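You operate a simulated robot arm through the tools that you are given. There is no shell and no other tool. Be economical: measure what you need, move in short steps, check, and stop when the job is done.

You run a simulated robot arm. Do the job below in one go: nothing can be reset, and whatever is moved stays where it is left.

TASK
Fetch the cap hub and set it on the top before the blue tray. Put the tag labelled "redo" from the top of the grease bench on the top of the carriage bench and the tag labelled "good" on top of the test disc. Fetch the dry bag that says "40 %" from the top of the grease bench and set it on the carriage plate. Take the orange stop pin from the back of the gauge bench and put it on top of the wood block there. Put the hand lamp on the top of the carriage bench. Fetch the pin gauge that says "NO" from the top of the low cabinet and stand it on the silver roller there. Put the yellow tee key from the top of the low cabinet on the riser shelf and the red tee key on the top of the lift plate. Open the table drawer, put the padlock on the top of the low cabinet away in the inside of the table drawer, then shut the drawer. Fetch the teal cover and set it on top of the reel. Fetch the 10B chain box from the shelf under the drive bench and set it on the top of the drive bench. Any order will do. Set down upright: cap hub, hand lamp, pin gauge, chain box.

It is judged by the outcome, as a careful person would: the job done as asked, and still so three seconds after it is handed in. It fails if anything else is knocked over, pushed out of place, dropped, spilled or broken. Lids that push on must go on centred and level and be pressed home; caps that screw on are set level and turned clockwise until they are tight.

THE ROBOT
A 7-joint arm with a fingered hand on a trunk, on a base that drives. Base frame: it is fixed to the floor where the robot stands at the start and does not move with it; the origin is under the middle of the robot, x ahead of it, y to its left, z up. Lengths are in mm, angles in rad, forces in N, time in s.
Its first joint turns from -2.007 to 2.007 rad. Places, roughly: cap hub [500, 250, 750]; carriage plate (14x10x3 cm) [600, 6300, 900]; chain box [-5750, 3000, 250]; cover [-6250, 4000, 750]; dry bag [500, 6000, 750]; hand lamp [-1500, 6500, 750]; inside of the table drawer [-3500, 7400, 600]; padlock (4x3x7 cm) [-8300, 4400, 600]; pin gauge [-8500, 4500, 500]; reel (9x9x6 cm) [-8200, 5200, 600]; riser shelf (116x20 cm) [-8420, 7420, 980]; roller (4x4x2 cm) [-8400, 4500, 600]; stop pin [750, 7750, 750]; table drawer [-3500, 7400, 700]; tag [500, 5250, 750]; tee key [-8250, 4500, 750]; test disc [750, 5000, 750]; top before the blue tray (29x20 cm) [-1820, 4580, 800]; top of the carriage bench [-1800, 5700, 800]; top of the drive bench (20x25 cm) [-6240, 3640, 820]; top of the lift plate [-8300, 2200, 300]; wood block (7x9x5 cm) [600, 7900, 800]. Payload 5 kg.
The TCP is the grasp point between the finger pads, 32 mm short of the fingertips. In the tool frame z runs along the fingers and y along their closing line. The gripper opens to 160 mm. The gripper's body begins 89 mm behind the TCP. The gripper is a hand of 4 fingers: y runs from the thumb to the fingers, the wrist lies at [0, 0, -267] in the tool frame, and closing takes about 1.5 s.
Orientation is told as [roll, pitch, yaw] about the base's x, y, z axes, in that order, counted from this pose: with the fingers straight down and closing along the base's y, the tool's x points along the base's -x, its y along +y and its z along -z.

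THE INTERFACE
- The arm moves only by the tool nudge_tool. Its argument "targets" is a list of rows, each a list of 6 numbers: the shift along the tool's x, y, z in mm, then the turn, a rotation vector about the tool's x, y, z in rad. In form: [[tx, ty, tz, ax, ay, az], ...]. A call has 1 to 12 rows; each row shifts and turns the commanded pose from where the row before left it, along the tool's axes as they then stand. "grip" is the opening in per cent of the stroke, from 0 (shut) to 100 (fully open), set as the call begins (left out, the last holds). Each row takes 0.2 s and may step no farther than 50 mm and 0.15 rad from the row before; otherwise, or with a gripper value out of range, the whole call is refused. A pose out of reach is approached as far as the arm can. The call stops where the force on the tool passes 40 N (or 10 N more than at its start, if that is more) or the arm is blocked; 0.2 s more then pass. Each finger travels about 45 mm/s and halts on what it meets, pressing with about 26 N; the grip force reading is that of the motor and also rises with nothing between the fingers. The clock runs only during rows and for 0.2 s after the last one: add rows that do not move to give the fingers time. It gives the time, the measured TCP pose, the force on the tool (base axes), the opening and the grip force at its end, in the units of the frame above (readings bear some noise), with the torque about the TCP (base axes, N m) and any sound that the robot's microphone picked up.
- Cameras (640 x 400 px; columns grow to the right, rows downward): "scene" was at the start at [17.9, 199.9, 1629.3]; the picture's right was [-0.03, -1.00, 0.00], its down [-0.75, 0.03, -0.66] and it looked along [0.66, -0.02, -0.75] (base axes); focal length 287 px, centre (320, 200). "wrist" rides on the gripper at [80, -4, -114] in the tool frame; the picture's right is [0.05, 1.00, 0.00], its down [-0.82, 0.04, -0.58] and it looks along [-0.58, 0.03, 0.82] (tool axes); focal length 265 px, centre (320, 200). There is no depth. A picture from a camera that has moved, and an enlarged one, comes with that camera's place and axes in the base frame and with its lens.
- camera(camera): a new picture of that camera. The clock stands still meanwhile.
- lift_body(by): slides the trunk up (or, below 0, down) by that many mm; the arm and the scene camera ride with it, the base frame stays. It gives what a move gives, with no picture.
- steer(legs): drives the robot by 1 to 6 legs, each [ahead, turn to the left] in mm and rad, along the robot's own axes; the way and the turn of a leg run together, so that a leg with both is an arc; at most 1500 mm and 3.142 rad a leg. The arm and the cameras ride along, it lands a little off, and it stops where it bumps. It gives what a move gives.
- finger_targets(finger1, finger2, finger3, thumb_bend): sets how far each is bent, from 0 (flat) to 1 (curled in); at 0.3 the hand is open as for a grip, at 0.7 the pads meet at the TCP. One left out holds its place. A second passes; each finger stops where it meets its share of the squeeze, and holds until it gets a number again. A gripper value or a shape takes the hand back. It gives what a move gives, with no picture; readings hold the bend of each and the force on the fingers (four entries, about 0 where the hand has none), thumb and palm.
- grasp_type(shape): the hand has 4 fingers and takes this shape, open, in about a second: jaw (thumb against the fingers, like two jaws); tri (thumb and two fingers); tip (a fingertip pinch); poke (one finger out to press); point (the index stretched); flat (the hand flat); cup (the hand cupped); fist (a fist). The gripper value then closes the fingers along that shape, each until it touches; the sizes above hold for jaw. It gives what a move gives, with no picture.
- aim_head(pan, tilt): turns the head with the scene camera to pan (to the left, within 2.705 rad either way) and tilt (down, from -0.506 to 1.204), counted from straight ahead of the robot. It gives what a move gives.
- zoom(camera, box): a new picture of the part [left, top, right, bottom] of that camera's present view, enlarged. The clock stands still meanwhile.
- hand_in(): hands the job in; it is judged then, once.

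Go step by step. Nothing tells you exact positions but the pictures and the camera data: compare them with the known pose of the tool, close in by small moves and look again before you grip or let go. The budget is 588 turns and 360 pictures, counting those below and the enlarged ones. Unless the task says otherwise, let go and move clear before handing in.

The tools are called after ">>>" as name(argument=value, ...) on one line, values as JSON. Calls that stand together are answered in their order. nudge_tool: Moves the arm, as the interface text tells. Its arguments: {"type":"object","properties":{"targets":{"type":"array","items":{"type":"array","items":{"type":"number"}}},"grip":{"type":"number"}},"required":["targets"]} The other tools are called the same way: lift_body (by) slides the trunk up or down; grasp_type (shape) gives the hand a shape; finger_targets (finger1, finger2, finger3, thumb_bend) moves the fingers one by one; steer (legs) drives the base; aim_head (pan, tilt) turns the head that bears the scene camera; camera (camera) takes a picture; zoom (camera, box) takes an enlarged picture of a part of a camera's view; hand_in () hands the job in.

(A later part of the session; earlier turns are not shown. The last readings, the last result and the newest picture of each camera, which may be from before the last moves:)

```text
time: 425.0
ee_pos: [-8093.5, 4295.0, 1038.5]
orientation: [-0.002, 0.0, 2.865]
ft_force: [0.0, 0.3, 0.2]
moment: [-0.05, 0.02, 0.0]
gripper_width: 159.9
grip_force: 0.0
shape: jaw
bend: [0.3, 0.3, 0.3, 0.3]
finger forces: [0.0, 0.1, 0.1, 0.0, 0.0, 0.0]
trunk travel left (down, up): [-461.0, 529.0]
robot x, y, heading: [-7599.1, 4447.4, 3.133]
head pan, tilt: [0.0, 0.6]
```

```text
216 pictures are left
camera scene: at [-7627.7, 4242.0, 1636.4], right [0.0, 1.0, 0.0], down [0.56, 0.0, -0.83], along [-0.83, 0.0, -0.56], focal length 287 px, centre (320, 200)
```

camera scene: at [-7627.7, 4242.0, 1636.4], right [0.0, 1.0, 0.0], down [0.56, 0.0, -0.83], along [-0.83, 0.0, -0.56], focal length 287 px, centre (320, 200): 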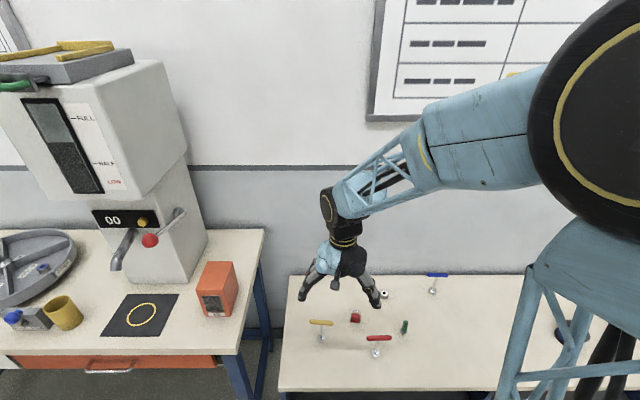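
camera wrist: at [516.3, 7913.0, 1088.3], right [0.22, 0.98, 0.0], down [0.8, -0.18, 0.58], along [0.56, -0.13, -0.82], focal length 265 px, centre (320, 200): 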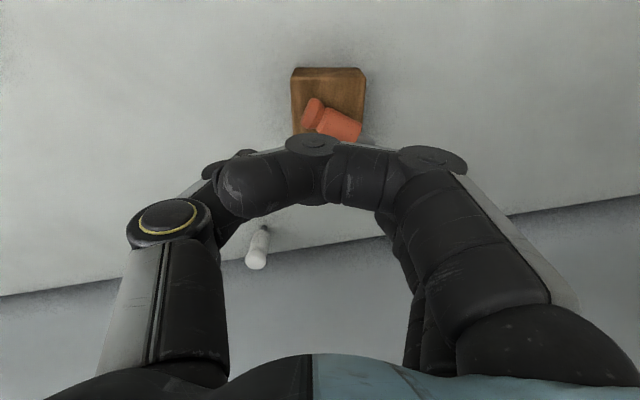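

>>> zoom(camera="scene", box=[280, 260, 460, 372])

>>> nudge_tool(targets=[[0, 48, 0, 0, 0, 0], [0, 48, 0, 0, 0, 0], [0, 48, 0, 0, 0, 0], [0, 48, 0, 0, 0, 0]])

>>> camera(camera="scene")

```text
3.56 times, centred on (370, 316) of scene
camera zoom: at [-7627.7, 4242.0, 1636.4], right [0.0, 1.0, 0.0], down [0.56, 0.0, -0.83], along [-0.83, 0.0, -0.56], focal length 1020 px, centre (142, -212)
```

zoom: 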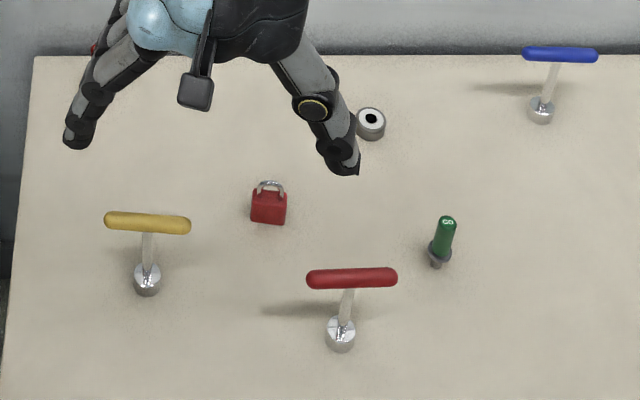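

```text
time: 426.0
ee_pos: [-8147.6, 4109.1, 1038.9]
orientation: [-0.003, 0.001, 2.866]
ft_force: [0.2, -0.4, -0.7]
moment: [0.03, -0.04, 0.02]
gripper_width: 159.8
grip_force: 0.0
shape: jaw
bend: [0.3, 0.3, 0.3, 0.3]
finger forces: [0.0, 0.0, 0.0, 0.0, 0.0, 0.1]
trunk travel left (down, up): [-461.0, 529.0]
robot x, y, heading: [-7592.5, 4446.7, 3.137]
head pan, tilt: [0.0, 0.6]
```

```text
214 pictures are left
camera scene: at [-7628.0, 4241.0, 1636.2], right [0.0, 1.0, 0.0], down [0.57, 0.0, -0.82], along [-0.82, 0.0, -0.57], focal length 287 px, centre (320, 200)
```

scene: 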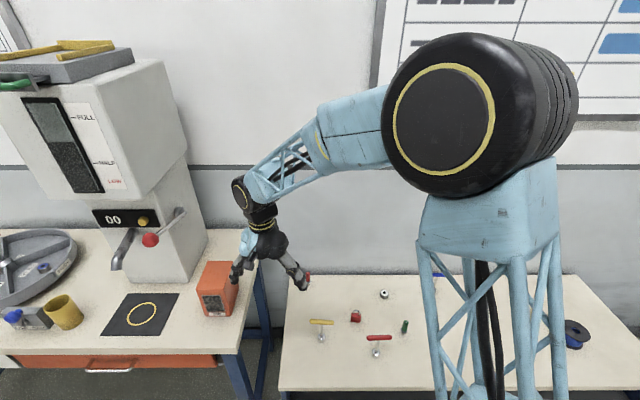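

>>> zoom(camera="scene", box=[270, 255, 430, 365])

```text
3.64 times, centred on (350, 310) of scene
camera zoom: at [-7628.0, 4241.0, 1636.2], right [0.0, 1.0, 0.0], down [0.57, 0.0, -0.82], along [-0.82, 0.0, -0.57], focal length 1043 px, centre (211, -200)
```

zoom: 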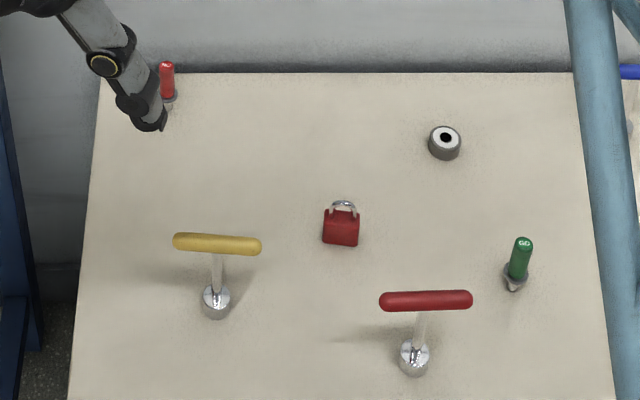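

I can identify everything: red NO gauge at the back-left near (−8471,4190), silver roller near (−8402,4516), padlock near (−8284,4382), yellow tee key (−8206,4245), red tee key (−8150,4441); cabinet top z≈590. I'll move closer and begin with the NO gauge.

>>> steer(legs=[[0, 0.62], [185, 0], [0, -0.62]])

>>> aim_head(pan=0, tilt=0.8)

>>> camera(camera="scene")

```text
time: 429.2
ee_pos: [-7985.4, 3762.7, 1037.7]
orientation: [-0.001, 0.003, -2.811]
ft_force: [-0.3, 0.7, -0.1]
moment: [0.01, -0.04, -0.01]
gripper_width: 159.8
grip_force: 0.2
shape: jaw
bend: [0.3, 0.3, 0.3, 0.3]
finger forces: [0.0, 0.0, 0.0, 0.1, 0.0, 0.0]
trunk travel left (down, up): [-461.0, 529.0]
robot x, y, heading: [-7725.8, 4353.5, -2.536]
head pan, tilt: [0.0, 0.6]
stopped in leg 2: the robot was blocked; the commanded pose is now the measured one
```

```text
time: 430.0
ee_pos: [-7986.1, 3762.0, 1037.5]
orientation: [-0.001, 0.001, -2.808]
ft_force: [0.7, -0.4, -0.8]
moment: [-0.01, 0.02, 0.0]
gripper_width: 159.7
grip_force: 0.1
shape: jaw
bend: [0.3, 0.3, 0.3, 0.3]
finger forces: [0.1, 0.0, 0.0, 0.1, 0.1, 0.0]
trunk travel left (down, up): [-461.0, 529.0]
robot x, y, heading: [-7723.8, 4350.6, -2.542]
head pan, tilt: [0.0, 0.799]
```

```text
212 pictures are left
camera scene: at [-7626.5, 4171.4, 1619.5], right [-0.57, 0.82, 0.0], down [0.59, 0.41, -0.7], along [-0.57, -0.4, -0.72], focal length 287 px, centre (320, 200)
```

scene: 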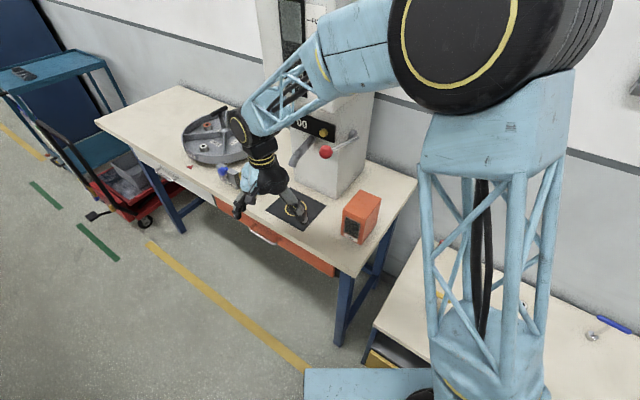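

The base bumped the cabinet lightly. I'll back off a little and straighten, then check nothing moved.

>>> steer(legs=[[-30, 0], [0, -0.606]])

>>> camera(camera="scene")

```text
time: 431.8
ee_pos: [-8096.8, 3866.3, 1036.7]
orientation: [-0.003, 0.014, -3.061]
ft_force: [3.7, 1.8, -1.9]
moment: [-0.11, 0.25, 0.06]
gripper_width: 159.8
grip_force: 0.0
shape: jaw
bend: [0.3, 0.3, 0.3, 0.3]
finger forces: [0.0, 0.1, 0.0, 0.0, 0.0, 3.4]
trunk travel left (down, up): [-461.0, 529.0]
robot x, y, heading: [-7698.0, 4369.2, -2.802]
head pan, tilt: [0.0, 0.799]
stopped in leg 2: the force on the tool passed its limit (the readings are from after the stop); the commanded pose is now the measured one
```

```text
211 pictures are left
camera scene: at [-7651.3, 4169.4, 1619.6], right [-0.33, 0.94, 0.0], down [0.68, 0.24, -0.7], along [-0.66, -0.23, -0.72], focal length 287 px, centre (320, 200)
```

scene: 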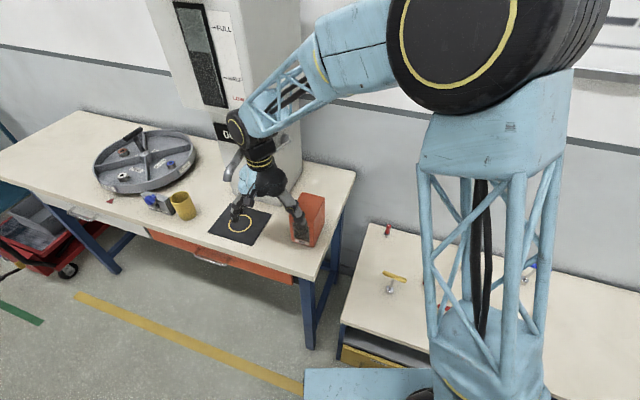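

The hand brushed the machine on the next bench. I'll turn back slightly, then raise and retract the hand.

>>> steer(legs=[[0, 0.08]])

>>> zoom(camera="scene", box=[200, 110, 360, 260])

```text
time: 432.6
ee_pos: [-8056.2, 3835.9, 1035.5]
orientation: [-0.003, 0.013, -2.982]
ft_force: [0.0, -0.2, 0.5]
moment: [0.02, -0.01, 0.01]
gripper_width: 160.0
grip_force: 0.1
shape: jaw
bend: [0.3, 0.3, 0.3, 0.3]
finger forces: [0.1, 0.0, 0.0, 0.0, 0.1, 0.1]
trunk travel left (down, up): [-461.0, 529.0]
robot x, y, heading: [-7701.3, 4372.0, -2.722]
head pan, tilt: [0.0, 0.799]
```

```text
2.67 times, centred on (280, 185) of scene
camera zoom: at [-7635.6, 4173.7, 1619.5], right [-0.41, 0.91, 0.0], down [0.65, 0.29, -0.7], along [-0.64, -0.28, -0.72], focal length 765 px, centre (427, 240)
```

zoom: 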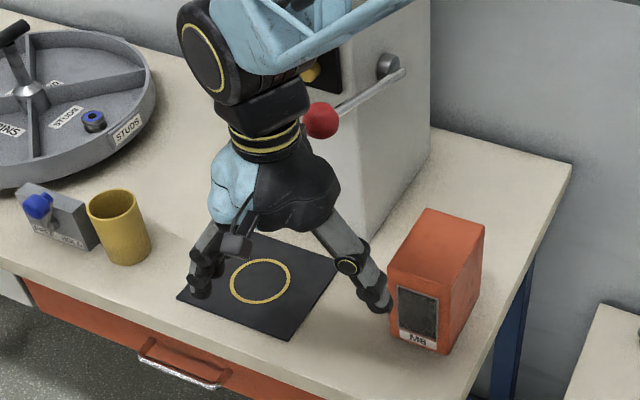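

>>> nudge_tool(targets=[[45, 0, 0, 0, 0, 0], [45, 0, 0, 0, 0, 0], [40, -20, -20, 0, 0, 0], [0, -45, -10, 0, 0, 0], [0, -45, 0, 0, 0, 0], [0, -45, 0, 0, 0, 0], [0, -45, 0, 0, 0, 0], [0, -45, 0, 0, 0, 0], [0, -45, 0, 0, 0, 0]])

>>> steer(legs=[[0, -0.42]])

>>> camera(camera="scene")

```text
time: 434.6
ee_pos: [-7976.8, 4140.9, 1068.0]
orientation: [-0.001, 0.01, -2.983]
ft_force: [0.2, 0.7, 0.3]
moment: [0.03, 0.0, 0.02]
gripper_width: 159.9
grip_force: 0.0
shape: jaw
bend: [0.3, 0.3, 0.3, 0.3]
finger forces: [0.0, 0.0, 0.0, 0.0, 0.1, 0.0]
trunk travel left (down, up): [-461.0, 529.0]
robot x, y, heading: [-7702.4, 4370.2, -2.72]
head pan, tilt: [0.0, 0.799]
```

```text
time: 436.3
ee_pos: [-8046.8, 4275.8, 1065.5]
orientation: [-0.004, 0.011, 2.875]
ft_force: [-0.6, -0.4, 0.5]
moment: [-0.04, 0.0, -0.01]
gripper_width: 160.0
grip_force: 0.1
shape: jaw
bend: [0.3, 0.3, 0.3, 0.3]
finger forces: [0.0, 0.0, 0.0, 0.1, 0.1, 0.1]
trunk travel left (down, up): [-461.0, 529.0]
robot x, y, heading: [-7701.5, 4367.8, 3.131]
head pan, tilt: [0.0, 0.799]
```

```text
209 pictures are left
camera scene: at [-7721.9, 4165.0, 1619.5], right [0.01, 1.0, 0.0], down [0.72, -0.01, -0.7], along [-0.7, 0.01, -0.72], focal length 287 px, centre (320, 200)
```

scene: 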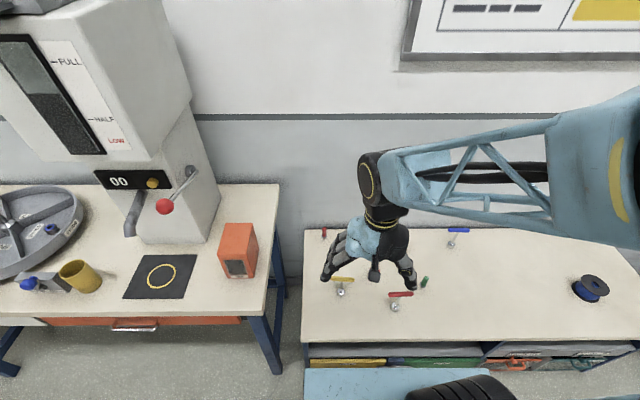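

Items are all still standing. I'll lower the trunk and bring the hand over the NO gauge.

>>> lift_body(by=-230)

>>> nudge_tool(targets=[[-40, 0, 0, 0, 0, -0.133], [-42, 5, 0, 0, 0, -0.133], [-44, 10, 0, 0, 0, 0], [-44, 10, 0, 0, 0, 0], [-44, 10, 0, 0, 0, 0], [-44, 10, 0, 0, 0, 0], [-44, 10, 0, 0, 0, 0], [-44, 10, 0, 0, 0, 0], [-44, 10, 0, 0, 0, 0], [0, 0, 0, 0, 0, 0]], grip=62)

>>> camera(camera="wrist")

>>> camera(camera="scene")

```text
time: 438.7
ee_pos: [-8044.8, 4275.4, 828.9]
orientation: [-0.011, 0.032, 2.875]
ft_force: [-0.3, -0.5, -0.6]
moment: [0.0, -0.01, -0.01]
gripper_width: 159.7
grip_force: 0.0
shape: jaw
bend: [0.3, 0.3, 0.3, 0.3]
finger forces: [0.0, 0.0, 0.1, 0.1, 0.0, 0.0]
trunk travel left (down, up): [-231.0, 759.0]
robot x, y, heading: [-7696.8, 4367.6, 3.133]
head pan, tilt: [0.0, 0.799]
```

```text
time: 440.9
ee_pos: [-8431.8, 4219.4, 831.1]
orientation: [0.0, 0.011, 3.142]
ft_force: [-0.8, 0.3, 0.9]
moment: [0.0, -0.02, -0.01]
gripper_width: 99.9
grip_force: 0.1
shape: jaw
bend: [0.7, 0.7, 0.7, 0.68]
finger forces: [0.1, 0.1, 0.0, 0.1, 0.0, 0.0]
trunk travel left (down, up): [-231.0, 759.0]
robot x, y, heading: [-7699.7, 4369.8, 3.135]
head pan, tilt: [0.0, 0.799]
```

```text
208 pictures are left
camera wrist: at [-8354.2, 4222.2, 946.5], right [0.05, -1.0, 0.0], down [-0.82, -0.04, 0.57], along [-0.57, -0.03, -0.82], focal length 265 px, centre (320, 200)
```

wrist: 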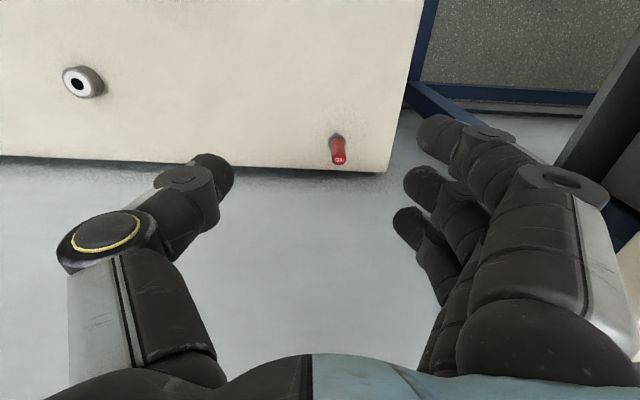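

```text
207 pictures are left
camera scene: at [-7722.4, 4164.8, 1389.5], right [0.01, 1.0, 0.0], down [0.72, -0.01, -0.7], along [-0.7, 0.01, -0.72], focal length 287 px, centre (320, 200)
```

scene: 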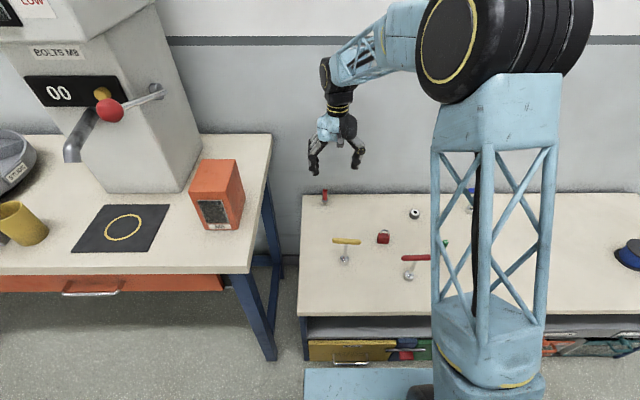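

NO gauge is at about (−8490,4192), top z≈663. Moving over it and lowering.

>>> nudge_tool(targets=[[-29, 13.5, 30, 0, 0, 0], [-29, 13.5, 30, 0, 0, 0], [0, 0, 45, 0, 0, 0], [0, 0, 0, 0, 0, 0]])

>>> camera(camera="wrist")

```text
time: 441.9
ee_pos: [-8492.9, 4186.2, 722.4]
orientation: [-0.002, 0.013, 3.142]
ft_force: [-0.5, 0.0, 0.4]
moment: [-0.03, 0.0, 0.02]
gripper_width: 99.3
grip_force: 0.2
shape: jaw
bend: [0.7, 0.7, 0.7, 0.68]
finger forces: [0.0, 0.0, 0.1, 0.1, 0.0, 0.0]
trunk travel left (down, up): [-231.0, 759.0]
robot x, y, heading: [-7698.5, 4367.1, 3.135]
head pan, tilt: [0.0, 0.799]
```

```text
206 pictures are left
camera wrist: at [-8412.9, 4191.2, 838.6], right [0.05, -1.0, 0.0], down [-0.82, -0.04, 0.57], along [-0.57, -0.03, -0.82], focal length 265 px, centre (320, 200)
```

wrist: 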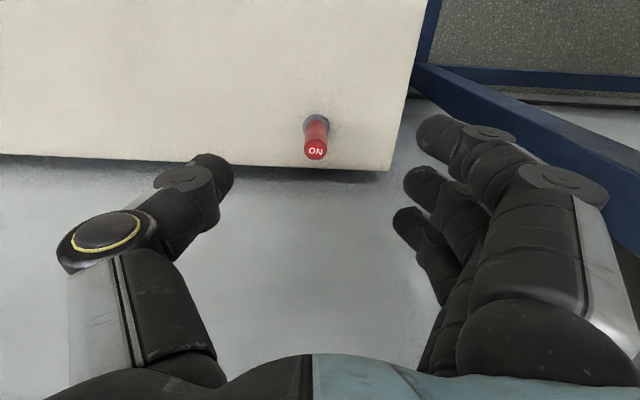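

I'll pre-tilt the hand slightly (since slim pins settle leaning in this grip), then lower around the red handle.

>>> nudge_tool(targets=[[0, 0, 0, -0.125, 0, 0], [0, 0, 0, -0.125, 0, 0], [0, -11.5, 36.8, 0, 0, 0], [0, -11.5, 36.8, 0, 0, 0], [0, 0, 0, 0, 0, 0]])

>>> camera(camera="wrist")

```text
time: 443.1
ee_pos: [-8492.6, 4192.4, 648.7]
orientation: [0.251, 0.013, 3.141]
ft_force: [0.4, -0.1, -0.9]
moment: [-0.01, 0.01, 0.01]
gripper_width: 99.5
grip_force: 0.0
shape: jaw
bend: [0.7, 0.7, 0.7, 0.68]
finger forces: [0.0, 0.0, 0.0, 0.1, 0.0, 0.0]
trunk travel left (down, up): [-231.0, 759.0]
robot x, y, heading: [-7701.2, 4366.4, 3.137]
head pan, tilt: [0.0, 0.799]
```

```text
205 pictures are left
camera wrist: at [-8413.3, 4224.7, 759.3], right [0.05, -0.97, 0.25], down [-0.82, 0.1, 0.56], along [-0.57, -0.23, -0.79], focal length 265 px, centre (320, 200)
```

wrist: 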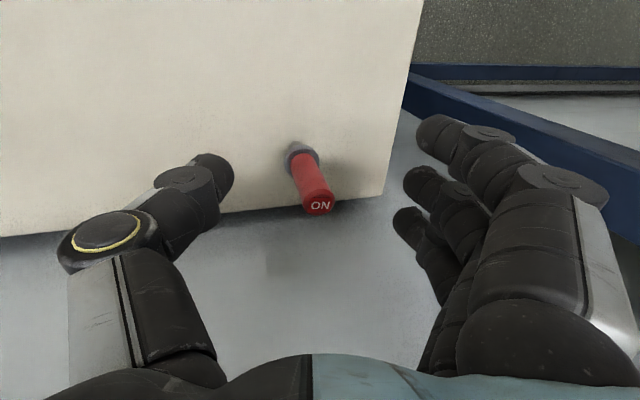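

>>> nudge_tool(targets=[[0, -4, 0, 0, 0, 0], [0, 0, 0, 0, 0, 0], [0, 0, 0, 0, 0, 0], [0, 0, 0, 0, 0, 0], [0, 0, 0, 0, 0, 0], [0, 0, 0, 0, 0, 0], [0, 0, 0, 0, 0, 0], [0, 0, 0, 0, 0, 0]], grip=0)

>>> camera(camera="wrist")

```text
time: 444.9
ee_pos: [-8491.1, 4196.6, 647.7]
orientation: [0.251, 0.013, 3.142]
ft_force: [0.1, 0.1, 0.1]
moment: [0.0, 0.0, -0.02]
gripper_width: 0.0
grip_force: 26.0
shape: jaw
bend: [0.68, 0.7, 0.7, 0.71]
finger forces: [0.0, 0.1, 14.2, 0.1, 20.3, 0.0]
trunk travel left (down, up): [-231.0, 759.0]
robot x, y, heading: [-7699.3, 4371.0, 3.136]
head pan, tilt: [0.0, 0.799]
```

```text
204 pictures are left
camera wrist: at [-8412.7, 4228.8, 758.6], right [0.05, -0.97, 0.25], down [-0.82, 0.1, 0.56], along [-0.57, -0.23, -0.79], focal length 265 px, centre (320, 200)
```

wrist: 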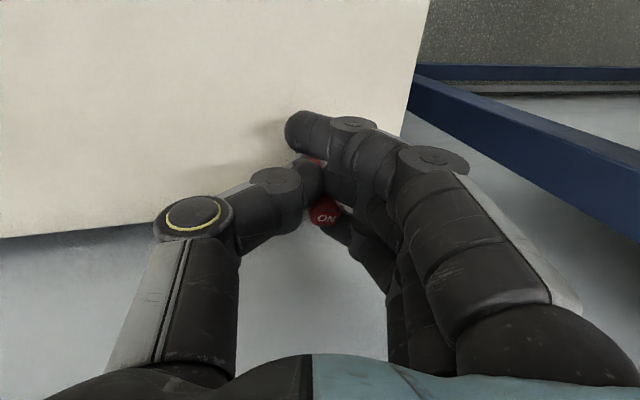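

>>> zoom(camera="wrist", box=[250, 120, 400, 250])

>>> zoom(camera="scene", box=[290, 140, 390, 220])

```text
3.08 times, centred on (325, 185) of wrist
camera zoom: at [-8412.7, 4228.8, 758.6], right [0.05, -0.97, 0.25], down [-0.82, 0.1, 0.56], along [-0.57, -0.23, -0.79], focal length 817 px, centre (305, 246)
```

zoom: 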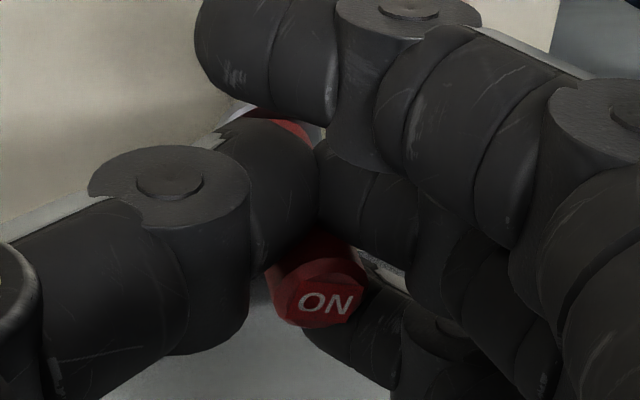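

```text
5.00 times, centred on (340, 180) of scene
camera zoom: at [-7722.1, 4164.9, 1389.5], right [0.01, 1.0, 0.0], down [0.72, -0.01, -0.7], along [-0.7, 0.01, -0.72], focal length 1434 px, centre (220, 300)
```

zoom: 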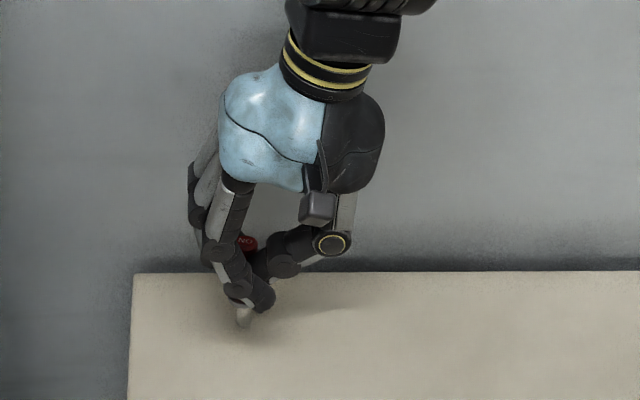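

The gauge still appears near vertical in the grip. Lifting it a little to inspect.

>>> nudge_tool(targets=[[0, 5, -19.4, 0, 0, 0], [0, 10, -38.8, 0, 0, 0], [0, 10, -38.8, 0, 0, 0], [0, 0, 0, 0, 0, 0]])

>>> zoom(camera="scene", box=[290, 110, 390, 190])

>>> zoom(camera="wrist", box=[250, 120, 400, 250])

```text
time: 445.9
ee_pos: [-8491.5, 4196.3, 749.1]
orientation: [0.249, 0.012, 3.142]
ft_force: [0.4, 0.1, -0.4]
moment: [-0.01, 0.02, 0.01]
gripper_width: 0.0
grip_force: 25.6
shape: jaw
bend: [0.68, 0.7, 0.7, 0.71]
finger forces: [0.0, 0.0, 14.5, 0.0, 20.7, 0.0]
trunk travel left (down, up): [-231.0, 759.0]
robot x, y, heading: [-7700.6, 4368.5, 3.136]
head pan, tilt: [0.0, 0.799]
```

```text
5.00 times, centred on (340, 150) of scene
camera zoom: at [-7721.8, 4165.0, 1389.5], right [0.01, 1.0, 0.0], down [0.72, -0.01, -0.7], along [-0.7, 0.01, -0.72], focal length 1434 px, centre (220, 450)
```

zoom: 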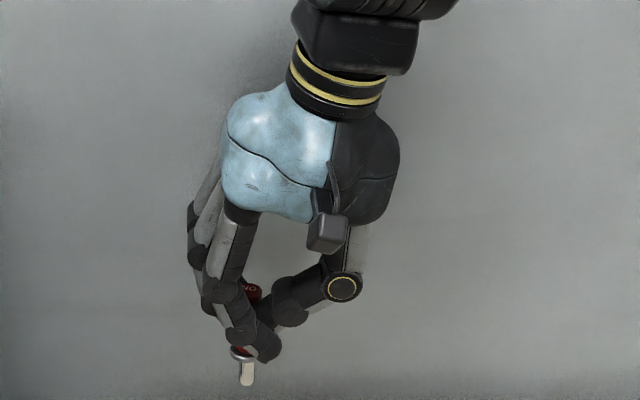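

```text
3.08 times, centred on (325, 185) of wrist
camera zoom: at [-8413.0, 4230.1, 858.3], right [0.05, -0.97, 0.25], down [-0.82, 0.1, 0.56], along [-0.57, -0.23, -0.79], focal length 817 px, centre (305, 246)
```

zoom: 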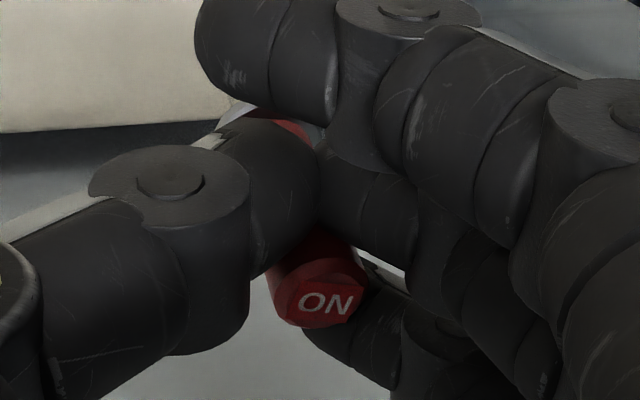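

The gauge is held near vertical, tip about 58 mm below TCP. I'll carry it toward the roller and get a close look.

>>> nudge_tool(targets=[[13.6, -42.9, -13, 0, 0, 0], [13.6, -42.9, -13, 0, 0, 0], [13.6, -42.9, -13, 0, 0, 0], [13.6, -42.9, -13, 0, 0, 0], [13.6, -42.9, -13, 0, 0, 0], [0, 0, 0, 0, 0, 0]])

>>> camera(camera="wrist")

>>> zoom(camera="scene", box=[360, 120, 460, 220])

```text
time: 447.3
ee_pos: [-8422.5, 4417.7, 761.4]
orientation: [0.251, 0.012, -3.141]
ft_force: [0.1, 0.1, -1.1]
moment: [-0.03, -0.04, 0.03]
gripper_width: 0.0
grip_force: 26.1
shape: jaw
bend: [0.68, 0.7, 0.7, 0.71]
finger forces: [0.0, 0.0, 14.5, 0.0, 20.9, 0.0]
trunk travel left (down, up): [-231.0, 759.0]
robot x, y, heading: [-7696.8, 4367.2, 3.135]
head pan, tilt: [0.0, 0.799]
```

```text
199 pictures are left
camera wrist: at [-8344.5, 4450.8, 870.4], right [0.05, -0.97, 0.25], down [-0.82, 0.1, 0.56], along [-0.57, -0.23, -0.79], focal length 265 px, centre (320, 200)
```

wrist: 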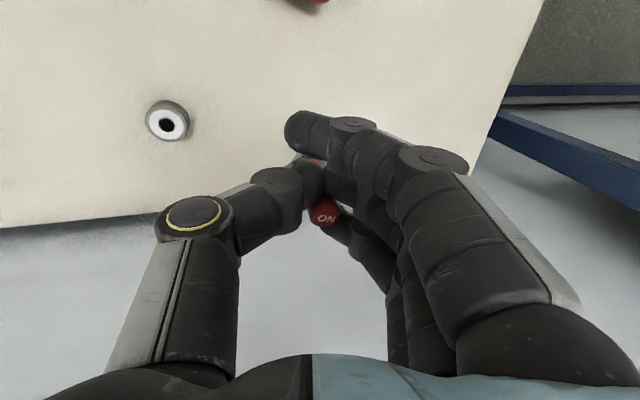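

```text
4.00 times, centred on (410, 170) of scene
camera zoom: at [-7721.9, 4165.4, 1389.6], right [0.01, 1.0, 0.0], down [0.72, -0.01, -0.7], along [-0.7, 0.0, -0.72], focal length 1148 px, centre (-40, 320)
```

zoom: 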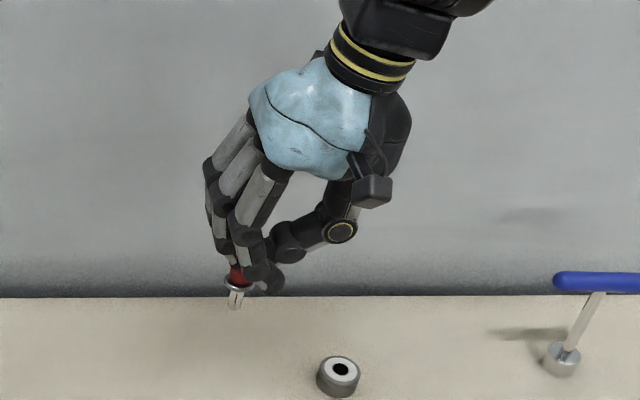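

I'll move over the roller and compare tip and hole directly in both cameras.

>>> nudge_tool(targets=[[0.5, -38, 10, 0, 0, 0], [0.5, -38, 10, 0, 0, 0], [0.5, -38, 20, 0, 0, 0], [0, 0, 0, 0, 0, 0]])

>>> zoom(camera="wrist", box=[230, 90, 410, 240])

>>> zoom(camera="scene", box=[380, 170, 460, 230])

```text
time: 448.3
ee_pos: [-8423.9, 4520.4, 691.7]
orientation: [0.252, 0.011, -3.141]
ft_force: [-0.3, -0.1, -1.5]
moment: [0.01, -0.02, 0.0]
gripper_width: 0.1
grip_force: 25.8
shape: jaw
bend: [0.68, 0.7, 0.7, 0.71]
finger forces: [0.2, 0.0, 14.5, 0.0, 20.9, 0.0]
trunk travel left (down, up): [-231.0, 759.0]
robot x, y, heading: [-7698.4, 4367.6, 3.137]
head pan, tilt: [0.0, 0.799]
```

```text
2.67 times, centred on (320, 165) of wrist
camera zoom: at [-8344.8, 4553.1, 801.3], right [0.05, -0.97, 0.25], down [-0.82, 0.1, 0.56], along [-0.57, -0.23, -0.79], focal length 708 px, centre (320, 293)
```

zoom: 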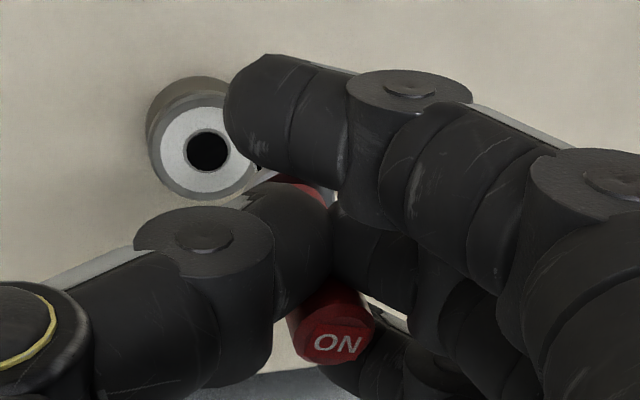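

```text
6.67 times, centred on (420, 200) of scene
camera zoom: at [-7722.3, 4165.5, 1389.6], right [0.01, 1.0, 0.0], down [0.72, -0.01, -0.7], along [-0.7, 0.0, -0.72], focal length 1912 px, centre (-347, 200)
```

zoom: 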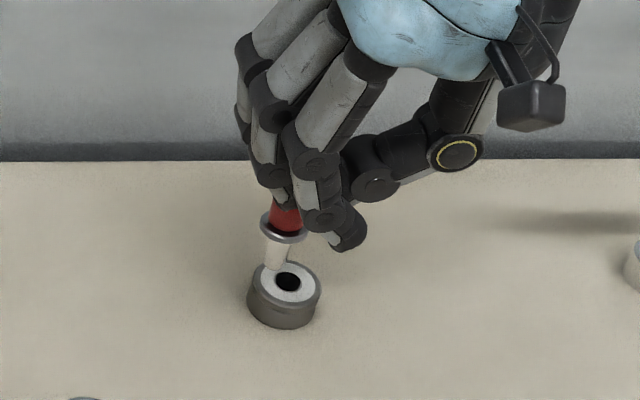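

Comparing both views, I need about −6 mm in x and +14 mm in y. I'll shift and lower to just above the roller and compare again.

>>> nudge_tool(targets=[[-6.5, -13.6, -3.5, 0, 0, 0], [0, -2.9, 11.6, 0, 0, 0], [0, 0, 0, 0, 0, 0]])

>>> zoom(camera="wrist", box=[230, 90, 410, 240])

>>> zoom(camera="scene", box=[380, 170, 460, 230])

```text
time: 449.1
ee_pos: [-8429.5, 4534.7, 680.0]
orientation: [0.249, 0.012, 3.143]
ft_force: [-0.4, 0.3, -1.7]
moment: [-0.01, 0.0, 0.0]
gripper_width: 0.2
grip_force: 25.9
shape: jaw
bend: [0.68, 0.7, 0.7, 0.71]
finger forces: [0.0, 0.1, 14.5, 0.0, 21.0, 0.0]
trunk travel left (down, up): [-231.0, 759.0]
robot x, y, heading: [-7701.0, 4364.6, 3.138]
head pan, tilt: [0.0, 0.799]
```

```text
2.67 times, centred on (320, 165) of wrist
camera zoom: at [-8350.1, 4567.0, 790.2], right [0.05, -0.97, 0.25], down [-0.82, 0.1, 0.56], along [-0.57, -0.23, -0.79], focal length 708 px, centre (320, 293)
```

zoom: 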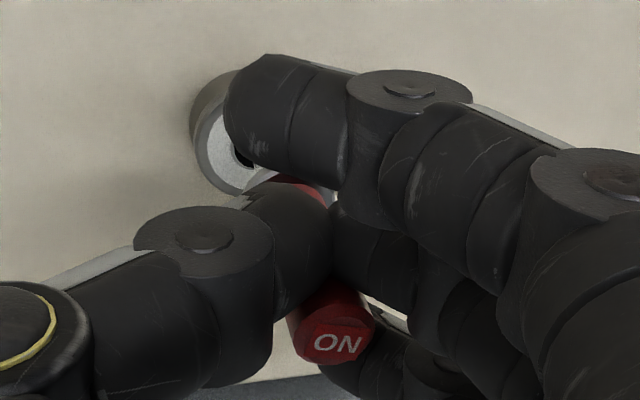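

```text
6.67 times, centred on (420, 200) of scene
camera zoom: at [-7722.1, 4165.2, 1389.5], right [0.01, 1.0, 0.0], down [0.72, -0.01, -0.7], along [-0.7, 0.0, -0.72], focal length 1912 px, centre (-347, 200)
```

zoom: 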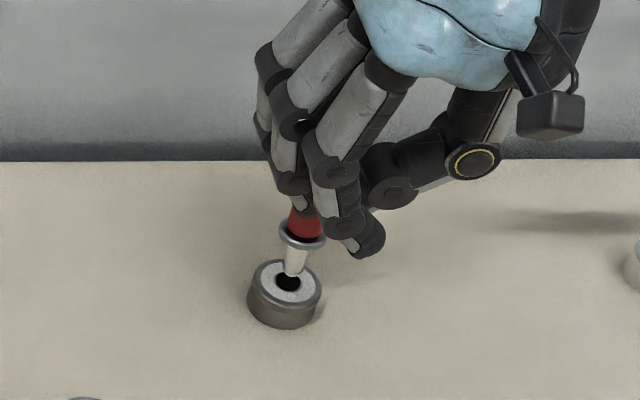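

>>> nudge_tool(targets=[[-5, -2, -0.5, 0, 0, 0], [0, -1.7, 6.8, 0, 0, 0], [0, 0, 0, 0, 0, 0]])

>>> zoom(camera="scene", box=[390, 180, 450, 225])

```text
time: 449.9
ee_pos: [-8433.1, 4537.1, 674.1]
orientation: [0.25, 0.011, 3.142]
ft_force: [-0.3, 0.5, 0.0]
moment: [-0.03, -0.03, 0.02]
gripper_width: 0.0
grip_force: 26.1
shape: jaw
bend: [0.68, 0.7, 0.7, 0.71]
finger forces: [0.0, 0.0, 14.4, 0.1, 21.0, 0.0]
trunk travel left (down, up): [-231.0, 759.0]
robot x, y, heading: [-7701.6, 4370.4, 3.134]
head pan, tilt: [0.0, 0.799]
```

```text
8.89 times, centred on (420, 202) of scene
camera zoom: at [-7722.1, 4165.2, 1389.5], right [0.01, 1.0, 0.0], down [0.72, -0.01, -0.7], along [-0.7, 0.0, -0.72], focal length 2550 px, centre (-569, 178)
```

zoom: 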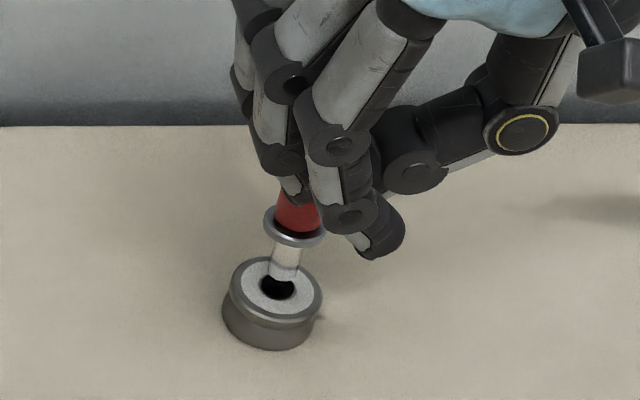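

The tip is aligned with the roller's hole. Lower slowly.

>>> nudge_tool(targets=[[0, -0.74, 2.9, 0, 0, 0], [0, -0.74, 2.9, 0, 0, 0], [0, -0.5, 1.95, 0, 0, 0], [0, 0, 0, 0, 0, 0]])

>>> zoom(camera="scene", box=[390, 180, 450, 225])

```text
time: 450.9
ee_pos: [-8432.3, 4537.0, 666.3]
orientation: [0.25, 0.012, 3.141]
ft_force: [-0.5, 0.0, 10.0]
moment: [-0.04, 0.14, -0.01]
gripper_width: 0.0
grip_force: 26.4
shape: jaw
bend: [0.68, 0.7, 0.7, 0.71]
finger forces: [0.0, 0.0, 15.6, 0.0, 23.2, 0.0]
trunk travel left (down, up): [-231.0, 759.0]
robot x, y, heading: [-7698.8, 4369.1, 3.135]
head pan, tilt: [0.0, 0.799]
```

```text
8.89 times, centred on (420, 202) of scene
camera zoom: at [-7721.7, 4165.1, 1389.7], right [0.01, 1.0, 0.0], down [0.72, -0.01, -0.7], along [-0.7, 0.01, -0.72], focal length 2550 px, centre (-569, 178)
```

zoom: 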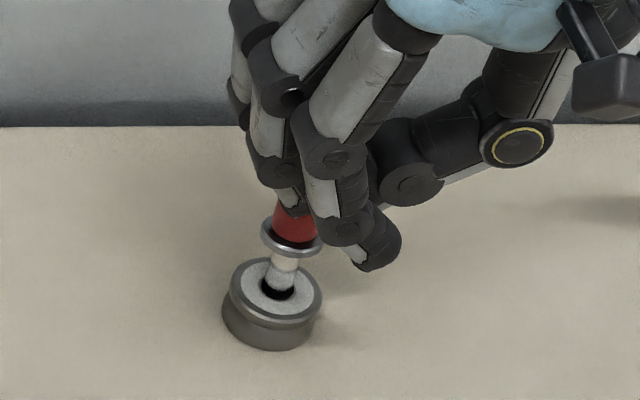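

Contact on the rim's far edge; the hole centre is ~4 mm nearer the robot. Raise 2 mm, shift and lower again.

>>> nudge_tool(targets=[[0, 0.6, -2.4, 0, 0, 0], [4, 1.4, 0.35, 0, 0, 0], [0, -0.6, 2.4, 0, 0, 0], [0, -0.5, 1.95, 0, 0, 0], [0, 0, 0, 0, 0, 0]])

>>> zoom(camera="scene", box=[390, 180, 450, 225])

```text
time: 452.1
ee_pos: [-8427.9, 4536.7, 664.5]
orientation: [0.25, 0.01, 3.141]
ft_force: [-1.5, 1.4, 24.4]
moment: [-0.11, 0.32, 0.01]
gripper_width: 0.0
grip_force: 26.1
shape: jaw
bend: [0.68, 0.7, 0.7, 0.73]
finger forces: [0.1, 0.0, 18.3, 0.0, 28.2, 0.0]
trunk travel left (down, up): [-231.0, 759.0]
robot x, y, heading: [-7698.3, 4368.3, 3.138]
head pan, tilt: [0.0, 0.799]
```

```text
8.89 times, centred on (420, 202) of scene
camera zoom: at [-7721.7, 4165.0, 1389.7], right [0.01, 1.0, 0.0], down [0.72, -0.01, -0.7], along [-0.7, 0.01, -0.72], focal length 2550 px, centre (-569, 178)
```

zoom: 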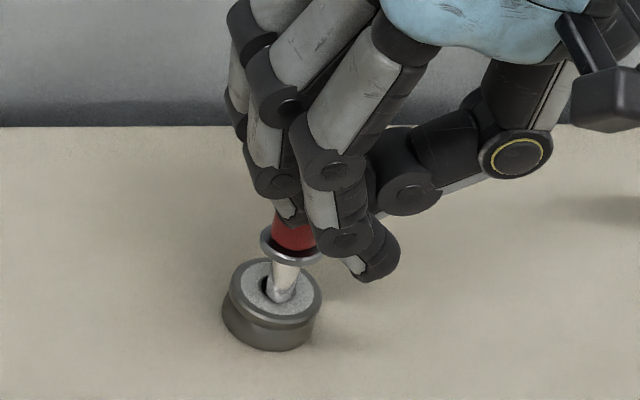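

>>> nudge_tool(targets=[[0, 1, -4, 0, 0, 0], [-2.2, 2, 0.5, 0, 0, 0], [0, -0.6, 2.4, 0, 0, 0], [0, -0.3, 1.2, 0, 0, 0], [0, 0, 0, 0, 0, 0]])

>>> zoom(camera="scene", box=[395, 185, 440, 220])

```text
time: 453.3
ee_pos: [-8431.1, 4534.9, 664.4]
orientation: [0.25, 0.011, 3.141]
ft_force: [-1.0, 0.6, 22.3]
moment: [-0.1, 0.29, 0.04]
gripper_width: 0.0
grip_force: 25.6
shape: jaw
bend: [0.68, 0.7, 0.7, 0.73]
finger forces: [0.0, 0.0, 18.9, 0.0, 28.9, 0.0]
trunk travel left (down, up): [-231.0, 759.0]
robot x, y, heading: [-7700.2, 4370.0, 3.138]
head pan, tilt: [0.0, 0.799]
```

```text
11.43 times, centred on (418, 202) of scene
camera zoom: at [-7721.7, 4165.1, 1389.7], right [0.01, 1.0, 0.0], down [0.72, -0.01, -0.7], along [-0.7, 0.01, -0.72], focal length 3279 px, centre (-794, 171)
```

zoom: 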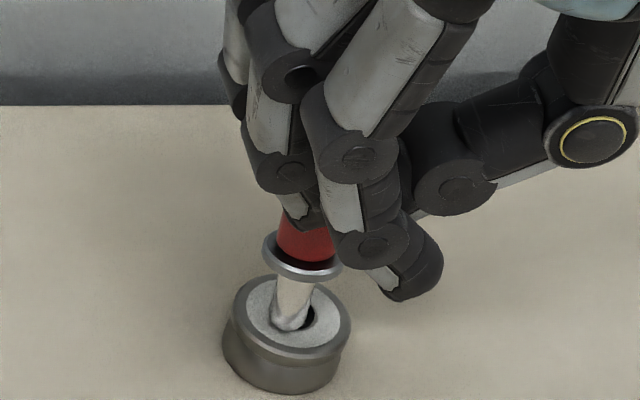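

>>> nudge_tool(targets=[[0, 1.2, -4.8, 0, 0, 0], [0, 0, 0, 0, 0, 0]])

>>> zoom(camera="scene", box=[395, 185, 440, 220])

>>> zoom(camera="wrist", box=[230, 90, 410, 240])

```text
time: 453.9
ee_pos: [-8431.0, 4533.6, 667.3]
orientation: [0.252, 0.014, 3.141]
ft_force: [-0.3, -0.7, -0.8]
moment: [0.04, -0.01, 0.03]
gripper_width: 0.1
grip_force: 26.2
shape: jaw
bend: [0.68, 0.7, 0.7, 0.72]
finger forces: [0.0, 0.0, 17.3, 0.0, 23.2, 0.0]
trunk travel left (down, up): [-231.0, 759.0]
robot x, y, heading: [-7697.7, 4369.6, 3.137]
head pan, tilt: [0.0, 0.799]
```

```text
11.43 times, centred on (418, 202) of scene
camera zoom: at [-7722.1, 4165.2, 1389.4], right [0.01, 1.0, 0.0], down [0.72, -0.01, -0.7], along [-0.7, 0.0, -0.72], focal length 3279 px, centre (-794, 171)
```

zoom: 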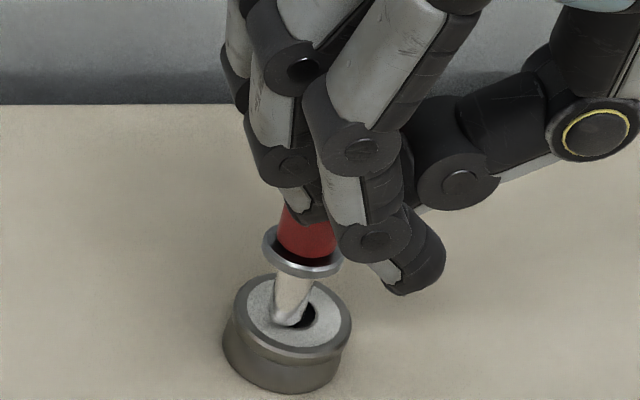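

```text
2.67 times, centred on (320, 165) of wrist
camera zoom: at [-8352.2, 4566.1, 777.8], right [0.05, -0.97, 0.25], down [-0.82, 0.1, 0.56], along [-0.57, -0.23, -0.79], focal length 708 px, centre (320, 293)
```

zoom: 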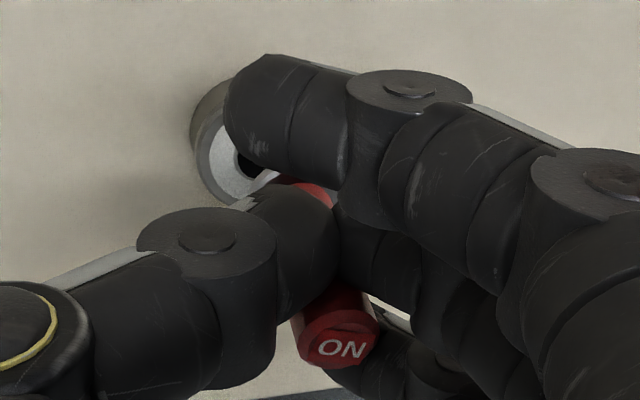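

>>> nudge_tool(targets=[[0, -2.7, -0.7, 0, 0, 0], [0, -0.5, 1.95, 0, 0, 0], [0, -0.5, 1.95, 0, 0, 0], [0, 0, 0, 0, 0, 0]])

>>> zoom(camera="scene", box=[395, 185, 440, 220])

```text
time: 454.9
ee_pos: [-8430.0, 4536.6, 666.0]
orientation: [0.25, 0.011, 3.142]
ft_force: [-0.3, 0.5, 4.6]
moment: [-0.03, 0.06, 0.01]
gripper_width: 0.1
grip_force: 25.6
shape: jaw
bend: [0.68, 0.7, 0.7, 0.72]
finger forces: [0.1, 0.0, 17.4, 0.1, 23.9, 0.1]
trunk travel left (down, up): [-231.0, 759.0]
robot x, y, heading: [-7700.4, 4364.7, 3.139]
head pan, tilt: [0.0, 0.799]
```

```text
11.43 times, centred on (418, 202) of scene
camera zoom: at [-7721.9, 4165.1, 1389.6], right [0.01, 1.0, 0.0], down [0.72, -0.01, -0.7], along [-0.7, 0.01, -0.72], focal length 3279 px, centre (-794, 171)
```

zoom: 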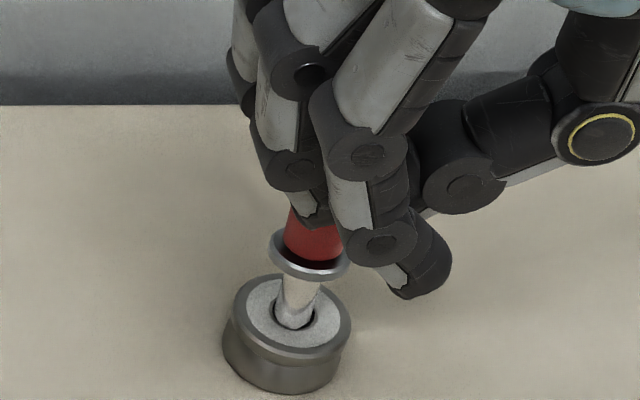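

>>> nudge_tool(targets=[[0, -0.5, 1.95, 0, 0, 0], [0, -0.5, 1.95, 0, 0, 0], [0, 0, 0, 0, 0, 0]])

>>> zoom(camera="scene", box=[395, 185, 440, 220])

```text
time: 455.7
ee_pos: [-8430.0, 4536.4, 660.3]
orientation: [0.249, 0.012, 3.141]
ft_force: [0.4, 1.8, 11.0]
moment: [-0.05, 0.11, -0.01]
gripper_width: 0.3
grip_force: 25.9
shape: jaw
bend: [0.68, 0.7, 0.7, 0.73]
finger forces: [0.0, 0.0, 13.4, 0.0, 25.0, 0.0]
trunk travel left (down, up): [-231.0, 759.0]
robot x, y, heading: [-7699.2, 4372.3, 3.135]
head pan, tilt: [0.0, 0.799]
```

```text
11.43 times, centred on (418, 202) of scene
camera zoom: at [-7721.9, 4165.0, 1389.6], right [0.01, 1.0, 0.0], down [0.72, -0.01, -0.7], along [-0.7, 0.01, -0.72], focal length 3279 px, centre (-794, 171)
```

zoom: 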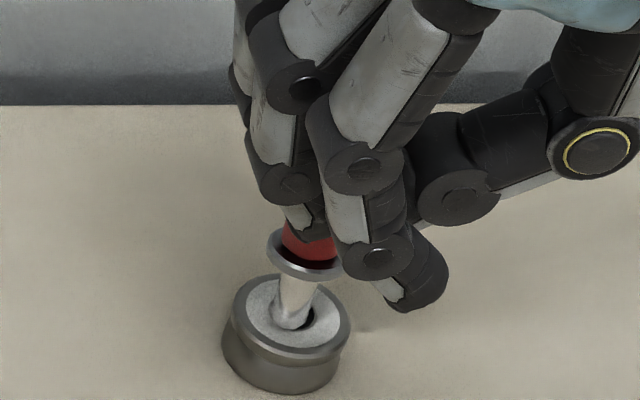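

The hole is too small for the NO gauge (as its name suggests), so it just stands on top, now centred. I'll correct a small lean and release gently.

>>> nudge_tool(targets=[[0, -4.2, -1.1, -0.08, 0, 0], [0, 0.3, -1.2, 0, 0, 0], [0, 0, 0, 0, 0, 0]])

>>> zoom(camera="scene", box=[395, 185, 440, 220])

>>> zoom(camera="wrist", box=[230, 90, 410, 240])

```text
time: 456.5
ee_pos: [-8431.8, 4541.0, 661.5]
orientation: [0.331, 0.012, 3.143]
ft_force: [0.2, 0.2, -0.8]
moment: [-0.03, -0.02, 0.0]
gripper_width: 0.0
grip_force: 26.0
shape: jaw
bend: [0.68, 0.7, 0.7, 0.72]
finger forces: [0.0, 0.1, 14.1, 0.0, 22.9, 0.0]
trunk travel left (down, up): [-231.0, 759.0]
robot x, y, heading: [-7698.8, 4367.2, 3.135]
head pan, tilt: [0.0, 0.799]
```

```text
11.43 times, centred on (418, 202) of scene
camera zoom: at [-7722.3, 4165.2, 1389.4], right [0.01, 1.0, 0.0], down [0.72, -0.01, -0.7], along [-0.7, 0.0, -0.72], focal length 3279 px, centre (-794, 171)
```

zoom: 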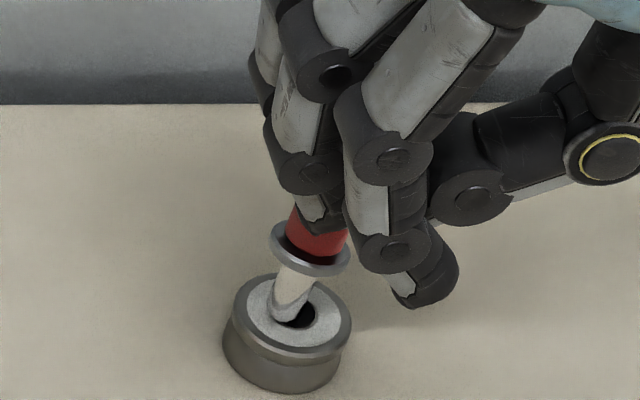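

```text
2.67 times, centred on (320, 165) of wrist
camera zoom: at [-8352.1, 4581.7, 768.8], right [0.05, -0.94, 0.32], down [-0.82, 0.15, 0.55], along [-0.57, -0.29, -0.77], focal length 708 px, centre (320, 293)
```

zoom: 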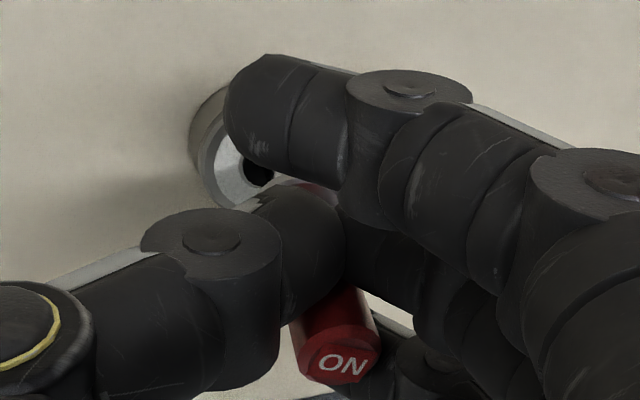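

>>> nudge_tool(targets=[[3, 0.5, -1.6, 0.05, -0.118, 0], [0, 0, 0, 0, 0, 0]])

>>> zoom(camera="scene", box=[395, 185, 440, 220])

>>> zoom(camera="wrist", box=[230, 90, 410, 240])

```text
time: 457.1
ee_pos: [-8427.7, 4541.8, 664.2]
orientation: [0.28, -0.101, 3.107]
ft_force: [-0.2, 0.1, -1.2]
moment: [0.04, 0.02, 0.03]
gripper_width: 0.0
grip_force: 26.3
shape: jaw
bend: [0.68, 0.7, 0.7, 0.72]
finger forces: [0.1, 0.0, 14.2, 0.1, 23.0, 0.0]
trunk travel left (down, up): [-231.0, 759.0]
robot x, y, heading: [-7700.7, 4366.1, 3.137]
head pan, tilt: [0.0, 0.799]
```

```text
11.43 times, centred on (418, 202) of scene
camera zoom: at [-7722.4, 4165.2, 1389.5], right [0.01, 1.0, 0.0], down [0.72, -0.01, -0.7], along [-0.7, 0.0, -0.72], focal length 3279 px, centre (-794, 171)
```

zoom: 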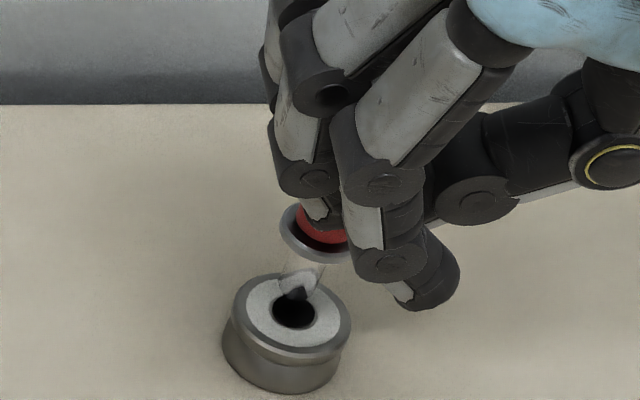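

```text
2.67 times, centred on (320, 165) of wrist
camera zoom: at [-8336.2, 4573.8, 763.5], right [0.04, -0.96, 0.27], down [-0.75, 0.15, 0.65], along [-0.66, -0.23, -0.71], focal length 708 px, centre (320, 293)
```

zoom: 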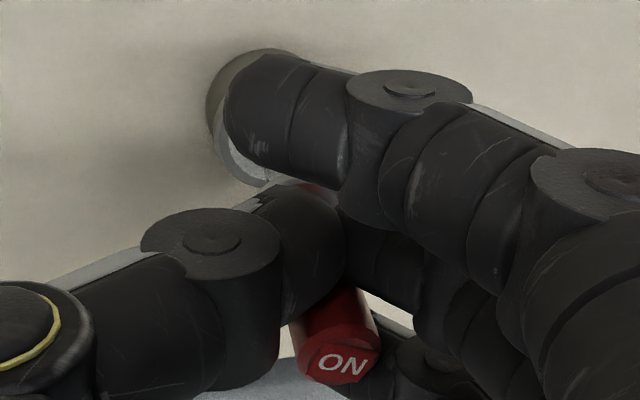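

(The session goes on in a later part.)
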